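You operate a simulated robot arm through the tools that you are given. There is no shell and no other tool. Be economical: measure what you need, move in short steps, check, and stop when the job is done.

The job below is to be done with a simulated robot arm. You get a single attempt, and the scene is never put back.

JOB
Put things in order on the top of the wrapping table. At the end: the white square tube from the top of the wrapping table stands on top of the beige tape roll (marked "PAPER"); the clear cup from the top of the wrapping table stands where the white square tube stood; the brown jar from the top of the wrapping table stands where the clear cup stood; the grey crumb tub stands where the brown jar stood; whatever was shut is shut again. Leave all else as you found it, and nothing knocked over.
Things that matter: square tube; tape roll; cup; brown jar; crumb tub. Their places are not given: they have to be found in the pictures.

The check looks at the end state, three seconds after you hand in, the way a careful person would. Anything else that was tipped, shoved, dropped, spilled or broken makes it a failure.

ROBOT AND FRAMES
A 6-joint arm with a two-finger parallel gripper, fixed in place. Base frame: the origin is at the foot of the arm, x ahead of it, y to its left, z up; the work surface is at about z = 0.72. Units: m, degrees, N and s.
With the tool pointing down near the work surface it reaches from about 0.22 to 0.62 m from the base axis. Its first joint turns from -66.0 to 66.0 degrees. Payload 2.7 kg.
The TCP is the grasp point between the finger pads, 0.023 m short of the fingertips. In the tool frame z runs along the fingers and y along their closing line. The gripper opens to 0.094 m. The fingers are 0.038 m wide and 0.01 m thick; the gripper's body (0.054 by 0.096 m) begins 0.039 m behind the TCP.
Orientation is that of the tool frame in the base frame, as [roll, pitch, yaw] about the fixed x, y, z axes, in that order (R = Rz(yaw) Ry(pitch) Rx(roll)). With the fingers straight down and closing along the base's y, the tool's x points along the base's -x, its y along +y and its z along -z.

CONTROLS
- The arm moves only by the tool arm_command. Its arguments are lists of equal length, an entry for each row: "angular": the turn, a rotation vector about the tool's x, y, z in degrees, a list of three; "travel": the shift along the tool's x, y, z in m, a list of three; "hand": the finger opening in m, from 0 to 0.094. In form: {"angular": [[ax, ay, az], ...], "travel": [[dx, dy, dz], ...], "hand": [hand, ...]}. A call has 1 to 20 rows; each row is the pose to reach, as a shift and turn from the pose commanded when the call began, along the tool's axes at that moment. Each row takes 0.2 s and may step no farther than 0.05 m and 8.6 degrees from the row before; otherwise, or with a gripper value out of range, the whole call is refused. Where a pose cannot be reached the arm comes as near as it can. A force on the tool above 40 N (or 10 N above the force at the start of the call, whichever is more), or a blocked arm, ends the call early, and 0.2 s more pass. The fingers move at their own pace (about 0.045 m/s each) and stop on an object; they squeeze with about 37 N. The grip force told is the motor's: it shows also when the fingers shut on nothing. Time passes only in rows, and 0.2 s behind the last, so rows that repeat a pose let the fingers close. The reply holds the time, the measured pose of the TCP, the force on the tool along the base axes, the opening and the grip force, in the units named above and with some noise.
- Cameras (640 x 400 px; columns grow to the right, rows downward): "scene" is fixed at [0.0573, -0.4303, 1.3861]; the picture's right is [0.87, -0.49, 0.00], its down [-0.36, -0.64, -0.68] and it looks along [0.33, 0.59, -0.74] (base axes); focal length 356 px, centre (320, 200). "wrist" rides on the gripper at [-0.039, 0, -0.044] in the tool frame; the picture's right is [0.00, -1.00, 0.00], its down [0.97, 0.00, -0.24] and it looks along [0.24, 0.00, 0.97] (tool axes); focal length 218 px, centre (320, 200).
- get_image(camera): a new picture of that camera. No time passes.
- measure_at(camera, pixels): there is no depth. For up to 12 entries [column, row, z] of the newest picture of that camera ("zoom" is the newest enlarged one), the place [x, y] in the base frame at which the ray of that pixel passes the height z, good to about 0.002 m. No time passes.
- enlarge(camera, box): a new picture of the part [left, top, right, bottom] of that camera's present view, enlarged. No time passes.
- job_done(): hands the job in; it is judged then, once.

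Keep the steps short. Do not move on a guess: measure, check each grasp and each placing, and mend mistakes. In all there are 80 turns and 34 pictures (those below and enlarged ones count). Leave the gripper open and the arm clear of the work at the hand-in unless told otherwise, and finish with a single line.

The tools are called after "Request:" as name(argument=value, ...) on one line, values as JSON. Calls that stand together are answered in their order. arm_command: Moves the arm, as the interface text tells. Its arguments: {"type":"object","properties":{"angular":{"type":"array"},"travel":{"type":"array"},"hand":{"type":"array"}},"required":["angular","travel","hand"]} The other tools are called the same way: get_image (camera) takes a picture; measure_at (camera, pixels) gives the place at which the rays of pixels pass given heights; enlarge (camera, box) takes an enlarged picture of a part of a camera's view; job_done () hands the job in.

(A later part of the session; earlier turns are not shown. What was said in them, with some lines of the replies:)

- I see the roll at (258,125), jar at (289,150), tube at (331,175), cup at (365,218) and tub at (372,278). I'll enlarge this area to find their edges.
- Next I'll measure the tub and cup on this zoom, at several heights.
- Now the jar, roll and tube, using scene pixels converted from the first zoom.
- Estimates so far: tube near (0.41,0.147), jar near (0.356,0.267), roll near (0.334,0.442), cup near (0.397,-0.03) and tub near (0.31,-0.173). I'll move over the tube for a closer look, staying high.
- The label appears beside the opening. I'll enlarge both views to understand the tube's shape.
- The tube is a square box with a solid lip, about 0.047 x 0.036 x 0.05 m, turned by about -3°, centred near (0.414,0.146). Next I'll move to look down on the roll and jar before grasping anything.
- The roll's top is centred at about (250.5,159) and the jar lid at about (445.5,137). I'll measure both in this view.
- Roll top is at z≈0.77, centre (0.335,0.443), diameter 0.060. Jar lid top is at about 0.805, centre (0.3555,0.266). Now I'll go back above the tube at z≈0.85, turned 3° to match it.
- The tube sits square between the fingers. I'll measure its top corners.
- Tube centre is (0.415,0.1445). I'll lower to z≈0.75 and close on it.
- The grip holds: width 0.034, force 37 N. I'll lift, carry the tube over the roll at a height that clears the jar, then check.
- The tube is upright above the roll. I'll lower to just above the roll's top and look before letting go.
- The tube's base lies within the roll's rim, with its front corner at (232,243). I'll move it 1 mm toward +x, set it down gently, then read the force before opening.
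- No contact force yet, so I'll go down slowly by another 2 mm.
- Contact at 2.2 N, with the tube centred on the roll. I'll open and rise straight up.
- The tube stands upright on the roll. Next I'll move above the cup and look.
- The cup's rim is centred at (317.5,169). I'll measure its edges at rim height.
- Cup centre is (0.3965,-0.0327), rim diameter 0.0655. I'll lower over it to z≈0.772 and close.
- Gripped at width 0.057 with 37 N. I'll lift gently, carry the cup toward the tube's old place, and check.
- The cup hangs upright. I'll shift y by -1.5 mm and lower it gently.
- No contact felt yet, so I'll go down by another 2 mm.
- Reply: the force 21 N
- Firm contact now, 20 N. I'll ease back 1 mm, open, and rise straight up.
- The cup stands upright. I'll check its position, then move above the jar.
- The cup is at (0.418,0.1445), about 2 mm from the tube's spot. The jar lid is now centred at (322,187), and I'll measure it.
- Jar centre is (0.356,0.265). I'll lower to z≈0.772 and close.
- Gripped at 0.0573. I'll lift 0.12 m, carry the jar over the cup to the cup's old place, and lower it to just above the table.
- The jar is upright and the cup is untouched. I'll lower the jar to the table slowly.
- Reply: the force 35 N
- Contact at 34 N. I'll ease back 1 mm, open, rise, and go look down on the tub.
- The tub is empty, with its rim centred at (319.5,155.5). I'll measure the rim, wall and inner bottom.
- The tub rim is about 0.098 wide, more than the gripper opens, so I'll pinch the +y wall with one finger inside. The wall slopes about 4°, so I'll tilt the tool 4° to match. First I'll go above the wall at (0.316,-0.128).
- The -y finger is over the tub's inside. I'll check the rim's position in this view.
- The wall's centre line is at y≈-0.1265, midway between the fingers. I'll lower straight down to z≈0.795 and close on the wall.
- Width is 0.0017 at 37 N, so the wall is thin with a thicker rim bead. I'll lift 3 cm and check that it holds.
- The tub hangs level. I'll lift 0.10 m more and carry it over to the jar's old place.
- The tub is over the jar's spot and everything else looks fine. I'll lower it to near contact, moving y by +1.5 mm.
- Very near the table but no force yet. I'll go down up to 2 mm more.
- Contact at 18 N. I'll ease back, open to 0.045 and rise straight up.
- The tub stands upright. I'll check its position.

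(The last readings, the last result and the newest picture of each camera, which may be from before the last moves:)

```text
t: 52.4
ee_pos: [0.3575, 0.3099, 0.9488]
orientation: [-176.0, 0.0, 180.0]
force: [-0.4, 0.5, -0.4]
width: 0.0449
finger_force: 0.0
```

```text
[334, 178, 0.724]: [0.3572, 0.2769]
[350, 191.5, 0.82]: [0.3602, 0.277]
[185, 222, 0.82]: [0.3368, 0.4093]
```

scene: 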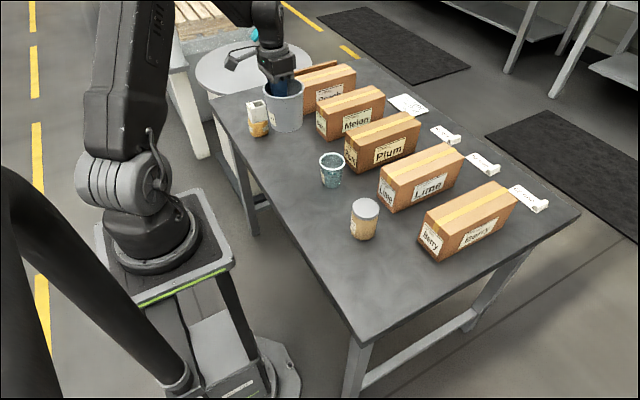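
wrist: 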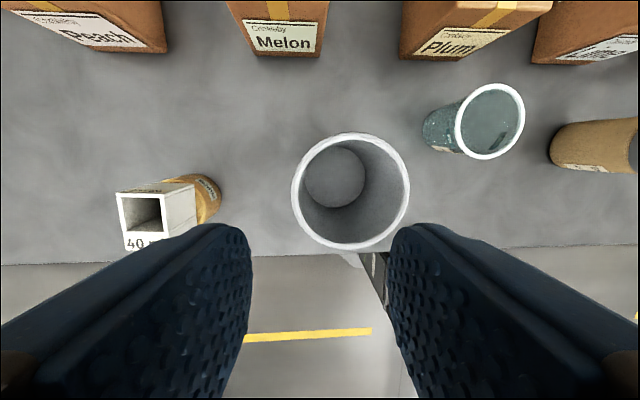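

This reads y=0.277, but 0.265 was the target. I'll cross-check with the scene camera after moving the arm clear toward the middle and levelling the tool.

Request:
arm_command(angular=[[-1, 0, 0], [-2, 0, 0], [-3, 0, 0], [-4, 0, 0], [-4, 0, 0], [-4, 0, 0]], travel=[[0.01, -0.02, 0], [0.02, -0.04, 0], [0.03, -0.04, 0], [0.03, -0.04, 0], [0.03, -0.04, 0], [0.03, -0.04, 0]], hand=[0.06, 0.08, 0.094, 0.094, 0.094, 0.094])

Request:
get_image(camera="wrist")

Request:
enlarge(camera="scene", box=[230, 90, 358, 190])

```text
t: 53.8
ee_pos: [0.3254, 0.2713, 0.9481]
orientation: [179.9, -0.1, 179.9]
force: [0.0, -1.3, 0.4]
width: 0.0943
finger_force: 0.0
```

```text
6 pictures are left
```

wrist: 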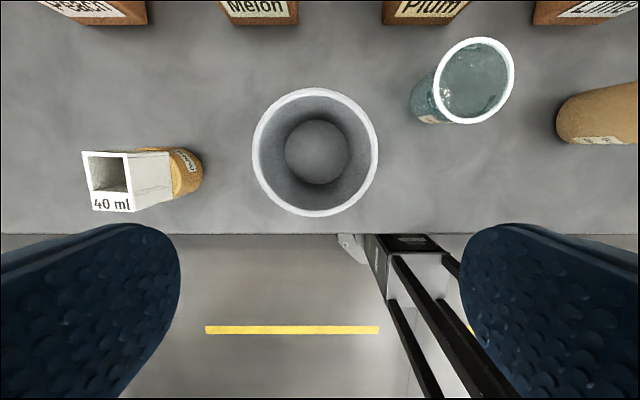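

```text
4.00 times, centred on (294, 140) of scene
```

zoom: 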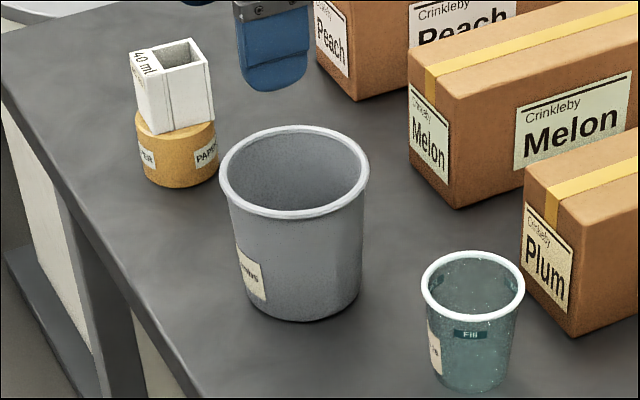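

I'll measure the tub in the level view and in the scene view.

Request:
measure_at(camera="wrist", pixels=[[315.5, 152.5, 0.82], [317, 151.5, 0.724], [252, 152, 0.82], [379, 152, 0.82], [285, 151, 0.724], [349, 151, 0.724], [317, 119, 0.724], [317, 184, 0.724]])

Request:
measure_at(camera="zoom", pixels=[[294.5, 172, 0.82], [219, 172, 0.82], [370, 172, 0.82], [298, 323, 0.72]])

```text
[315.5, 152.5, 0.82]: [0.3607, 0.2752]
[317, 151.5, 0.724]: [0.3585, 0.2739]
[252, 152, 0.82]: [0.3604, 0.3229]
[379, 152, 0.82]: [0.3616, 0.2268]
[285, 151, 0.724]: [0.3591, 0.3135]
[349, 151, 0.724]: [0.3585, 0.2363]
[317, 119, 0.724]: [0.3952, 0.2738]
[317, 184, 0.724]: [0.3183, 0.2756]
```

```text
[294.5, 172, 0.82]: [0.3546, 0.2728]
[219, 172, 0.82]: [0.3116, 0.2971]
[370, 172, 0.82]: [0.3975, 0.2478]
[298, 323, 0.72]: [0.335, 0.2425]
```

The tub centre is about (0.357,0.2735), 8–9 mm off in y. I'll mend this by putting the closed fingers inside the tub and sliding it slowly toward -y. First I'll shut the fingers and lower them into the middle of the tub.

Request:
arm_command(angular=[[0, 0, 0], [0, 0, 0], [0, 0, 0], [0, 0, 0], [0, 0, 0], [0, 0, 0], [0, 0, 0], [0, 0, 0], [0, 0, 0], [0, 0, 0], [0, 0, 0]], travel=[[-0.0326, 0.002, 0], [-0.0326, 0.002, 0], [-0.0326, 0.002, 0], [-0.0326, 0.002, 0], [-0.0326, 0.002, 0], [-0.0326, 0.002, 0], [-0.0326, 0.002, 0.04], [-0.0326, 0.002, 0.08], [-0.0326, 0.002, 0.12], [-0.0326, 0.002, 0.155], [-0.0326, 0.002, 0.155]], hand=[0, 0, 0, 0, 0, 0, 0, 0, 0, 0, 0])

```text
t: 56.2
ee_pos: [0.3573, 0.273, 0.7942]
orientation: [179.9, -0.1, 180.0]
force: [-0.3, 0.8, 0.1]
width: 0.0001
finger_force: 36.9
```

The fingers are inside without contact. Now I'll push slowly toward -y to TCP y≈0.239.

Request:
arm_command(angular=[[0, 0, 0], [0, 0, 0], [0, 0, 0], [0, 0, 0], [0, 0, 0], [0, 0, 0], [0, 0, 0], [0, 0, 0], [0, 0, 0], [0, 0, 0], [0, 0, 0]], travel=[[0, -0.01, 0], [0, -0.018, 0], [0, -0.021, 0], [0, -0.023, 0], [0, -0.025, 0], [0, -0.027, 0], [0, -0.029, 0], [0, -0.031, 0], [0, -0.0325, 0], [0, -0.034, 0], [0, -0.034, 0]], hand=[0, 0, 0, 0, 0, 0, 0, 0, 0, 0, 0])

```text
t: 58.6
ee_pos: [0.3585, 0.2383, 0.7946]
orientation: [179.9, 0.2, -179.9]
force: [0.6, 0.1, 0.0]
width: 0.0
finger_force: 37.2
```

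I'll back off to the middle, rise and look.

Request:
arm_command(angular=[[0, 0, 0], [0, 0, 0], [0, 0, 0], [0, 0, 0], [0, 0, 0], [0, 0, 0], [0, 0, 0], [0, 0, 0], [0, 0, 0], [0, 0, 0]], travel=[[0, 0.01, 0], [0, 0.025, 0], [0, 0.025, -0.03], [0, 0.025, -0.07], [0, 0.03, -0.11], [0.03, 0.032, -0.15], [0.03, 0.032, -0.155], [0.03, 0.032, -0.155], [0.03, 0.032, -0.155], [0.03, 0.032, -0.155]], hand=[0, 0, 0, 0, 0, 0.03, 0.06, 0.094, 0.094, 0.094])

Request:
get_image(camera="wrist")

```text
t: 60.8
ee_pos: [0.3289, 0.2724, 0.9497]
orientation: [-180.0, -0.1, 179.9]
force: [0.3, -0.9, -0.8]
width: 0.0939
finger_force: 0.1
```

```text
4 pictures are left
```

wrist: 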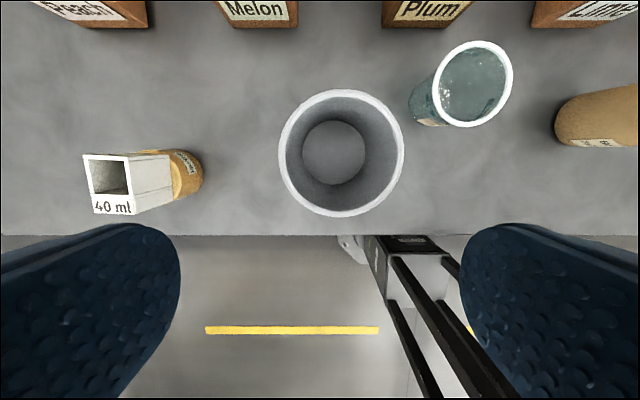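

The tub moved. I'll measure it again.

Request:
measure_at(camera="wrist", pixels=[[341.5, 153, 0.82], [334, 152.5, 0.724], [302, 152.5, 0.724], [366, 152.5, 0.724], [278, 153, 0.82], [405, 153, 0.82]])

```text
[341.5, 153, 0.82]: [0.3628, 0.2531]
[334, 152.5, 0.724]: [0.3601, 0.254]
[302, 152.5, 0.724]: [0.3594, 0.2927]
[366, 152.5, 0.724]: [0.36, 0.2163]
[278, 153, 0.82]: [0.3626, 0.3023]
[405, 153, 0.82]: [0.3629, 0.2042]
```

It overshot to (0.360,0.254), so contact comes about 15 mm off centre. I'll push back toward +y the same way, to TCP y≈0.279. First I'll shut the fingers and enter at the new centre.

Request:
arm_command(angular=[[0, 0, 0], [0, 0, 0], [0, 0, 0], [0, 0, 0], [0, 0, 0], [0, 0, 0], [0, 0, 0], [0, 0, 0], [0, 0, 0], [0, 0, 0], [0, 0, 0]], travel=[[-0.028, -0.0184, 0], [-0.028, -0.0184, 0], [-0.028, -0.0184, 0], [-0.028, -0.0184, 0], [-0.028, -0.0184, 0], [-0.028, -0.0184, 0], [-0.028, -0.0184, 0.04], [-0.028, -0.0184, 0.08], [-0.028, -0.0184, 0.12], [-0.028, -0.0184, 0.155], [-0.028, -0.0184, 0.155]], hand=[0, 0, 0, 0, 0, 0, 0, 0, 0, 0, 0])

```text
t: 63.2
ee_pos: [0.3568, 0.2529, 0.7933]
orientation: [180.0, 0.0, 180.0]
force: [-0.4, 0.2, -0.1]
width: 0.0002
finger_force: 37.0
```

The fingers are inside without contact. I'll push +y slowly to TCP y≈0.2785, back off, rise and look.

Request:
arm_command(angular=[[0, 0, 0], [0, 0, 0], [0, 0, 0], [0, 0, 0], [0, 0, 0], [0, 0, 0], [0, 0, 0], [0, 0, 0], [0, 0, 0], [0, 0, 0], [0, 0, 0], [0, 0, 0], [0, 0, 0], [0, 0, 0], [0, 0, 0], [0, 0, 0], [0, 0, 0], [0, 0, 0]], travel=[[0, 0.008, 0], [0, 0.012, 0], [0, 0.014, 0], [0, 0.016, 0], [0, 0.018, 0], [0, 0.02, 0], [0, 0.022, 0], [0, 0.0235, 0], [0, 0.025, 0], [0, 0.025, 0], [0, 0.012, 0], [0, 0.012, -0.03], [0, 0.012, -0.07], [0, 0.012, -0.11], [0.02, 0.0184, -0.15], [0.028, 0.0184, -0.155], [0.028, 0.0184, -0.155], [0.028, 0.0184, -0.155]], hand=[0, 0, 0, 0, 0, 0, 0, 0, 0, 0, 0, 0, 0, 0, 0.03, 0.06, 0.094, 0.094])

Request:
get_image(camera="wrist")

```text
t: 67.0
ee_pos: [0.3286, 0.2717, 0.9491]
orientation: [179.9, 0.0, 179.9]
force: [1.1, 0.1, -0.2]
width: 0.0848
finger_force: 0.0
```

```text
3 pictures are left
```

wrist: 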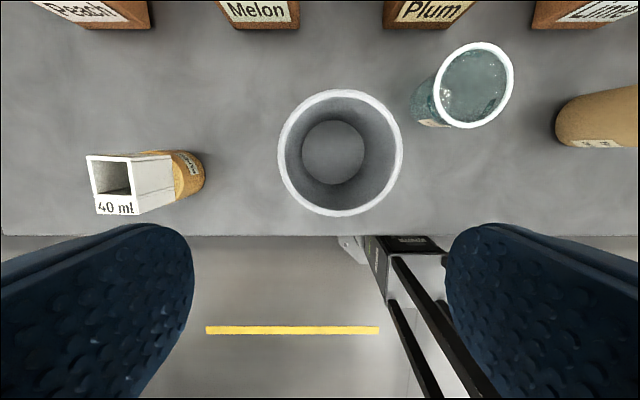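

The tub barely moved, because contact only just began at TCP y≈0.2785. I'll enter again and push a little further, to about 0.2855, in 1 mm steps.

Request:
arm_command(angular=[[0, 0, 0], [0, 0, 0], [0, 0, 0], [0, 0, 0], [0, 0, 0], [0, 0, 0], [0, 0, 0], [0, 0, 0], [0, 0, 0], [0, 0, 0], [0, 0, 0]], travel=[[-0.025, -0.0184, 0], [-0.025, -0.0184, 0], [-0.025, -0.0184, 0], [-0.025, -0.0184, 0], [-0.025, -0.0184, 0], [-0.025, -0.0184, 0], [-0.025, -0.0184, 0.04], [-0.025, -0.0184, 0.08], [-0.025, -0.0184, 0.12], [-0.025, -0.0184, 0.155], [-0.025, -0.0184, 0.155]], hand=[0, 0, 0, 0, 0, 0, 0, 0, 0, 0, 0])

Request:
measure_at(camera="wrist", pixels=[[340, 153, 0.82], [333, 152, 0.724]])

Request:
arm_command(angular=[[0, 0, 0], [0, 0, 0], [0, 0, 0], [0, 0, 0], [0, 0, 0], [0, 0, 0], [0, 0, 0], [0, 0, 0], [0, 0, 0], [0, 0, 0], [0, 0, 0], [0, 0, 0]], travel=[[0, 0.01, 0], [0, 0.018, 0], [0, 0.022, 0], [0, 0.024, 0], [0, 0.0255, 0], [0, 0.0265, 0], [0, 0.0275, 0], [0, 0.0285, 0], [0, 0.0295, 0], [0, 0.0305, 0], [0, 0.0315, 0], [0, 0.0315, 0]], hand=[0, 0, 0, 0, 0, 0, 0, 0, 0, 0, 0, 0])

```text
t: 69.4
ee_pos: [0.3538, 0.2529, 0.7956]
orientation: [180.0, 0.0, 180.0]
force: [1.0, 0.0, -1.2]
width: 0.0
finger_force: 37.0
```

```text
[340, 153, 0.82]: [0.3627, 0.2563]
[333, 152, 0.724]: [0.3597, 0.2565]
```

```text
t: 72.0
ee_pos: [0.3535, 0.2847, 0.7936]
orientation: [-180.0, 0.0, 180.0]
force: [-0.3, 0.7, -0.3]
width: 0.0001
finger_force: 37.0
```

I'll back off, rise clear and look.

Request:
arm_command(angular=[[0, 0, 0], [0, 0, 0], [0, 0, 0], [0, 0, 0], [0, 0, 0], [0, 0, 0], [0, 0, 0], [0, 0, 0], [0, 0, 0], [0, 0, 0]], travel=[[0, -0.008, 0], [0, -0.018, 0], [0, -0.018, -0.03], [0, -0.018, -0.07], [0, -0.018, -0.11], [0.015, -0.015, -0.15], [0.025, -0.013, -0.155], [0.025, -0.013, -0.155], [0.025, -0.013, -0.155], [0.025, -0.013, -0.155]], hand=[0, 0, 0, 0, 0, 0.03, 0.06, 0.094, 0.094, 0.094])

Request:
get_image(camera="wrist")

```text
t: 74.2
ee_pos: [0.3307, 0.2705, 0.9483]
orientation: [180.0, 0.0, 179.9]
force: [-0.7, 0.0, -0.3]
width: 0.0939
finger_force: 0.1
```

```text
2 pictures are left
```

wrist: 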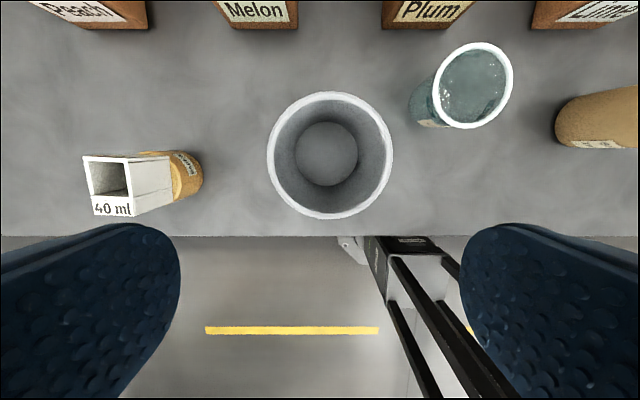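

I'll measure the tub again: rim centre (330,155), inner bottom (326.5,154).

Request:
measure_at(camera="wrist", pixels=[[330, 155, 0.82], [326.5, 154, 0.724]])

```text
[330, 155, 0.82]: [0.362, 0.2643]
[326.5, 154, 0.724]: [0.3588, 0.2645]
```

The tub is now at about (0.359,0.2645), within about 3 mm of the jar's old place. I'll raise the arm clear and take a last look.

Request:
arm_command(angular=[[0, 0, 0], [0, 0, 0], [0, 0, 0], [0, 0, 0], [0, 0, 0], [0, 0, 0], [0, 0, 0], [0, 0, 0]], travel=[[0, 0, -0.035], [0, -0.035, -0.035], [0, -0.075, -0.035], [-0.01, -0.115, -0.035], [-0.02, -0.155, -0.035], [-0.035, -0.195, -0.035], [-0.05, -0.235, -0.035], [-0.05, -0.235, -0.035]], hand=[0.094, 0.094, 0.094, 0.094, 0.094, 0.094, 0.094, 0.094])

Request:
get_image(camera="scene")

```text
t: 76.0
ee_pos: [0.3778, 0.037, 0.9848]
orientation: [-180.0, 0.1, -180.0]
force: [0.0, -0.1, -0.3]
width: 0.0943
finger_force: 0.1
```

```text
1 pictures are left
```

scene: 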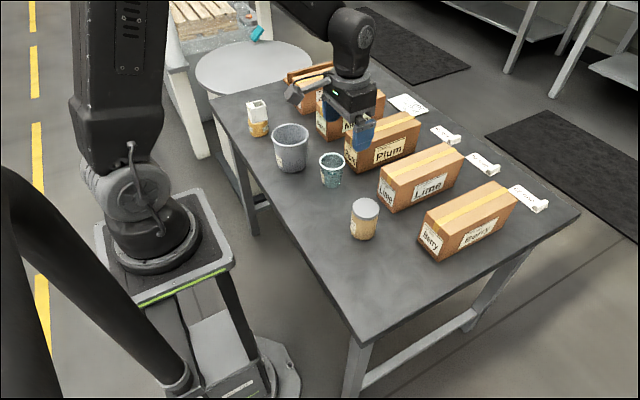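

The four moved items stand upright in their places, the roll and boxes look undisturbed, the jar's lid is on, and the gripper is open and clear. I'm handing in.

Request:
job_done()

```text
The job is handed in.
```

Job handed in: the tube stands on the tape roll, and the cup, jar and tub each stand within a few millimetres of their new places, upright, with the jar's lid still on.
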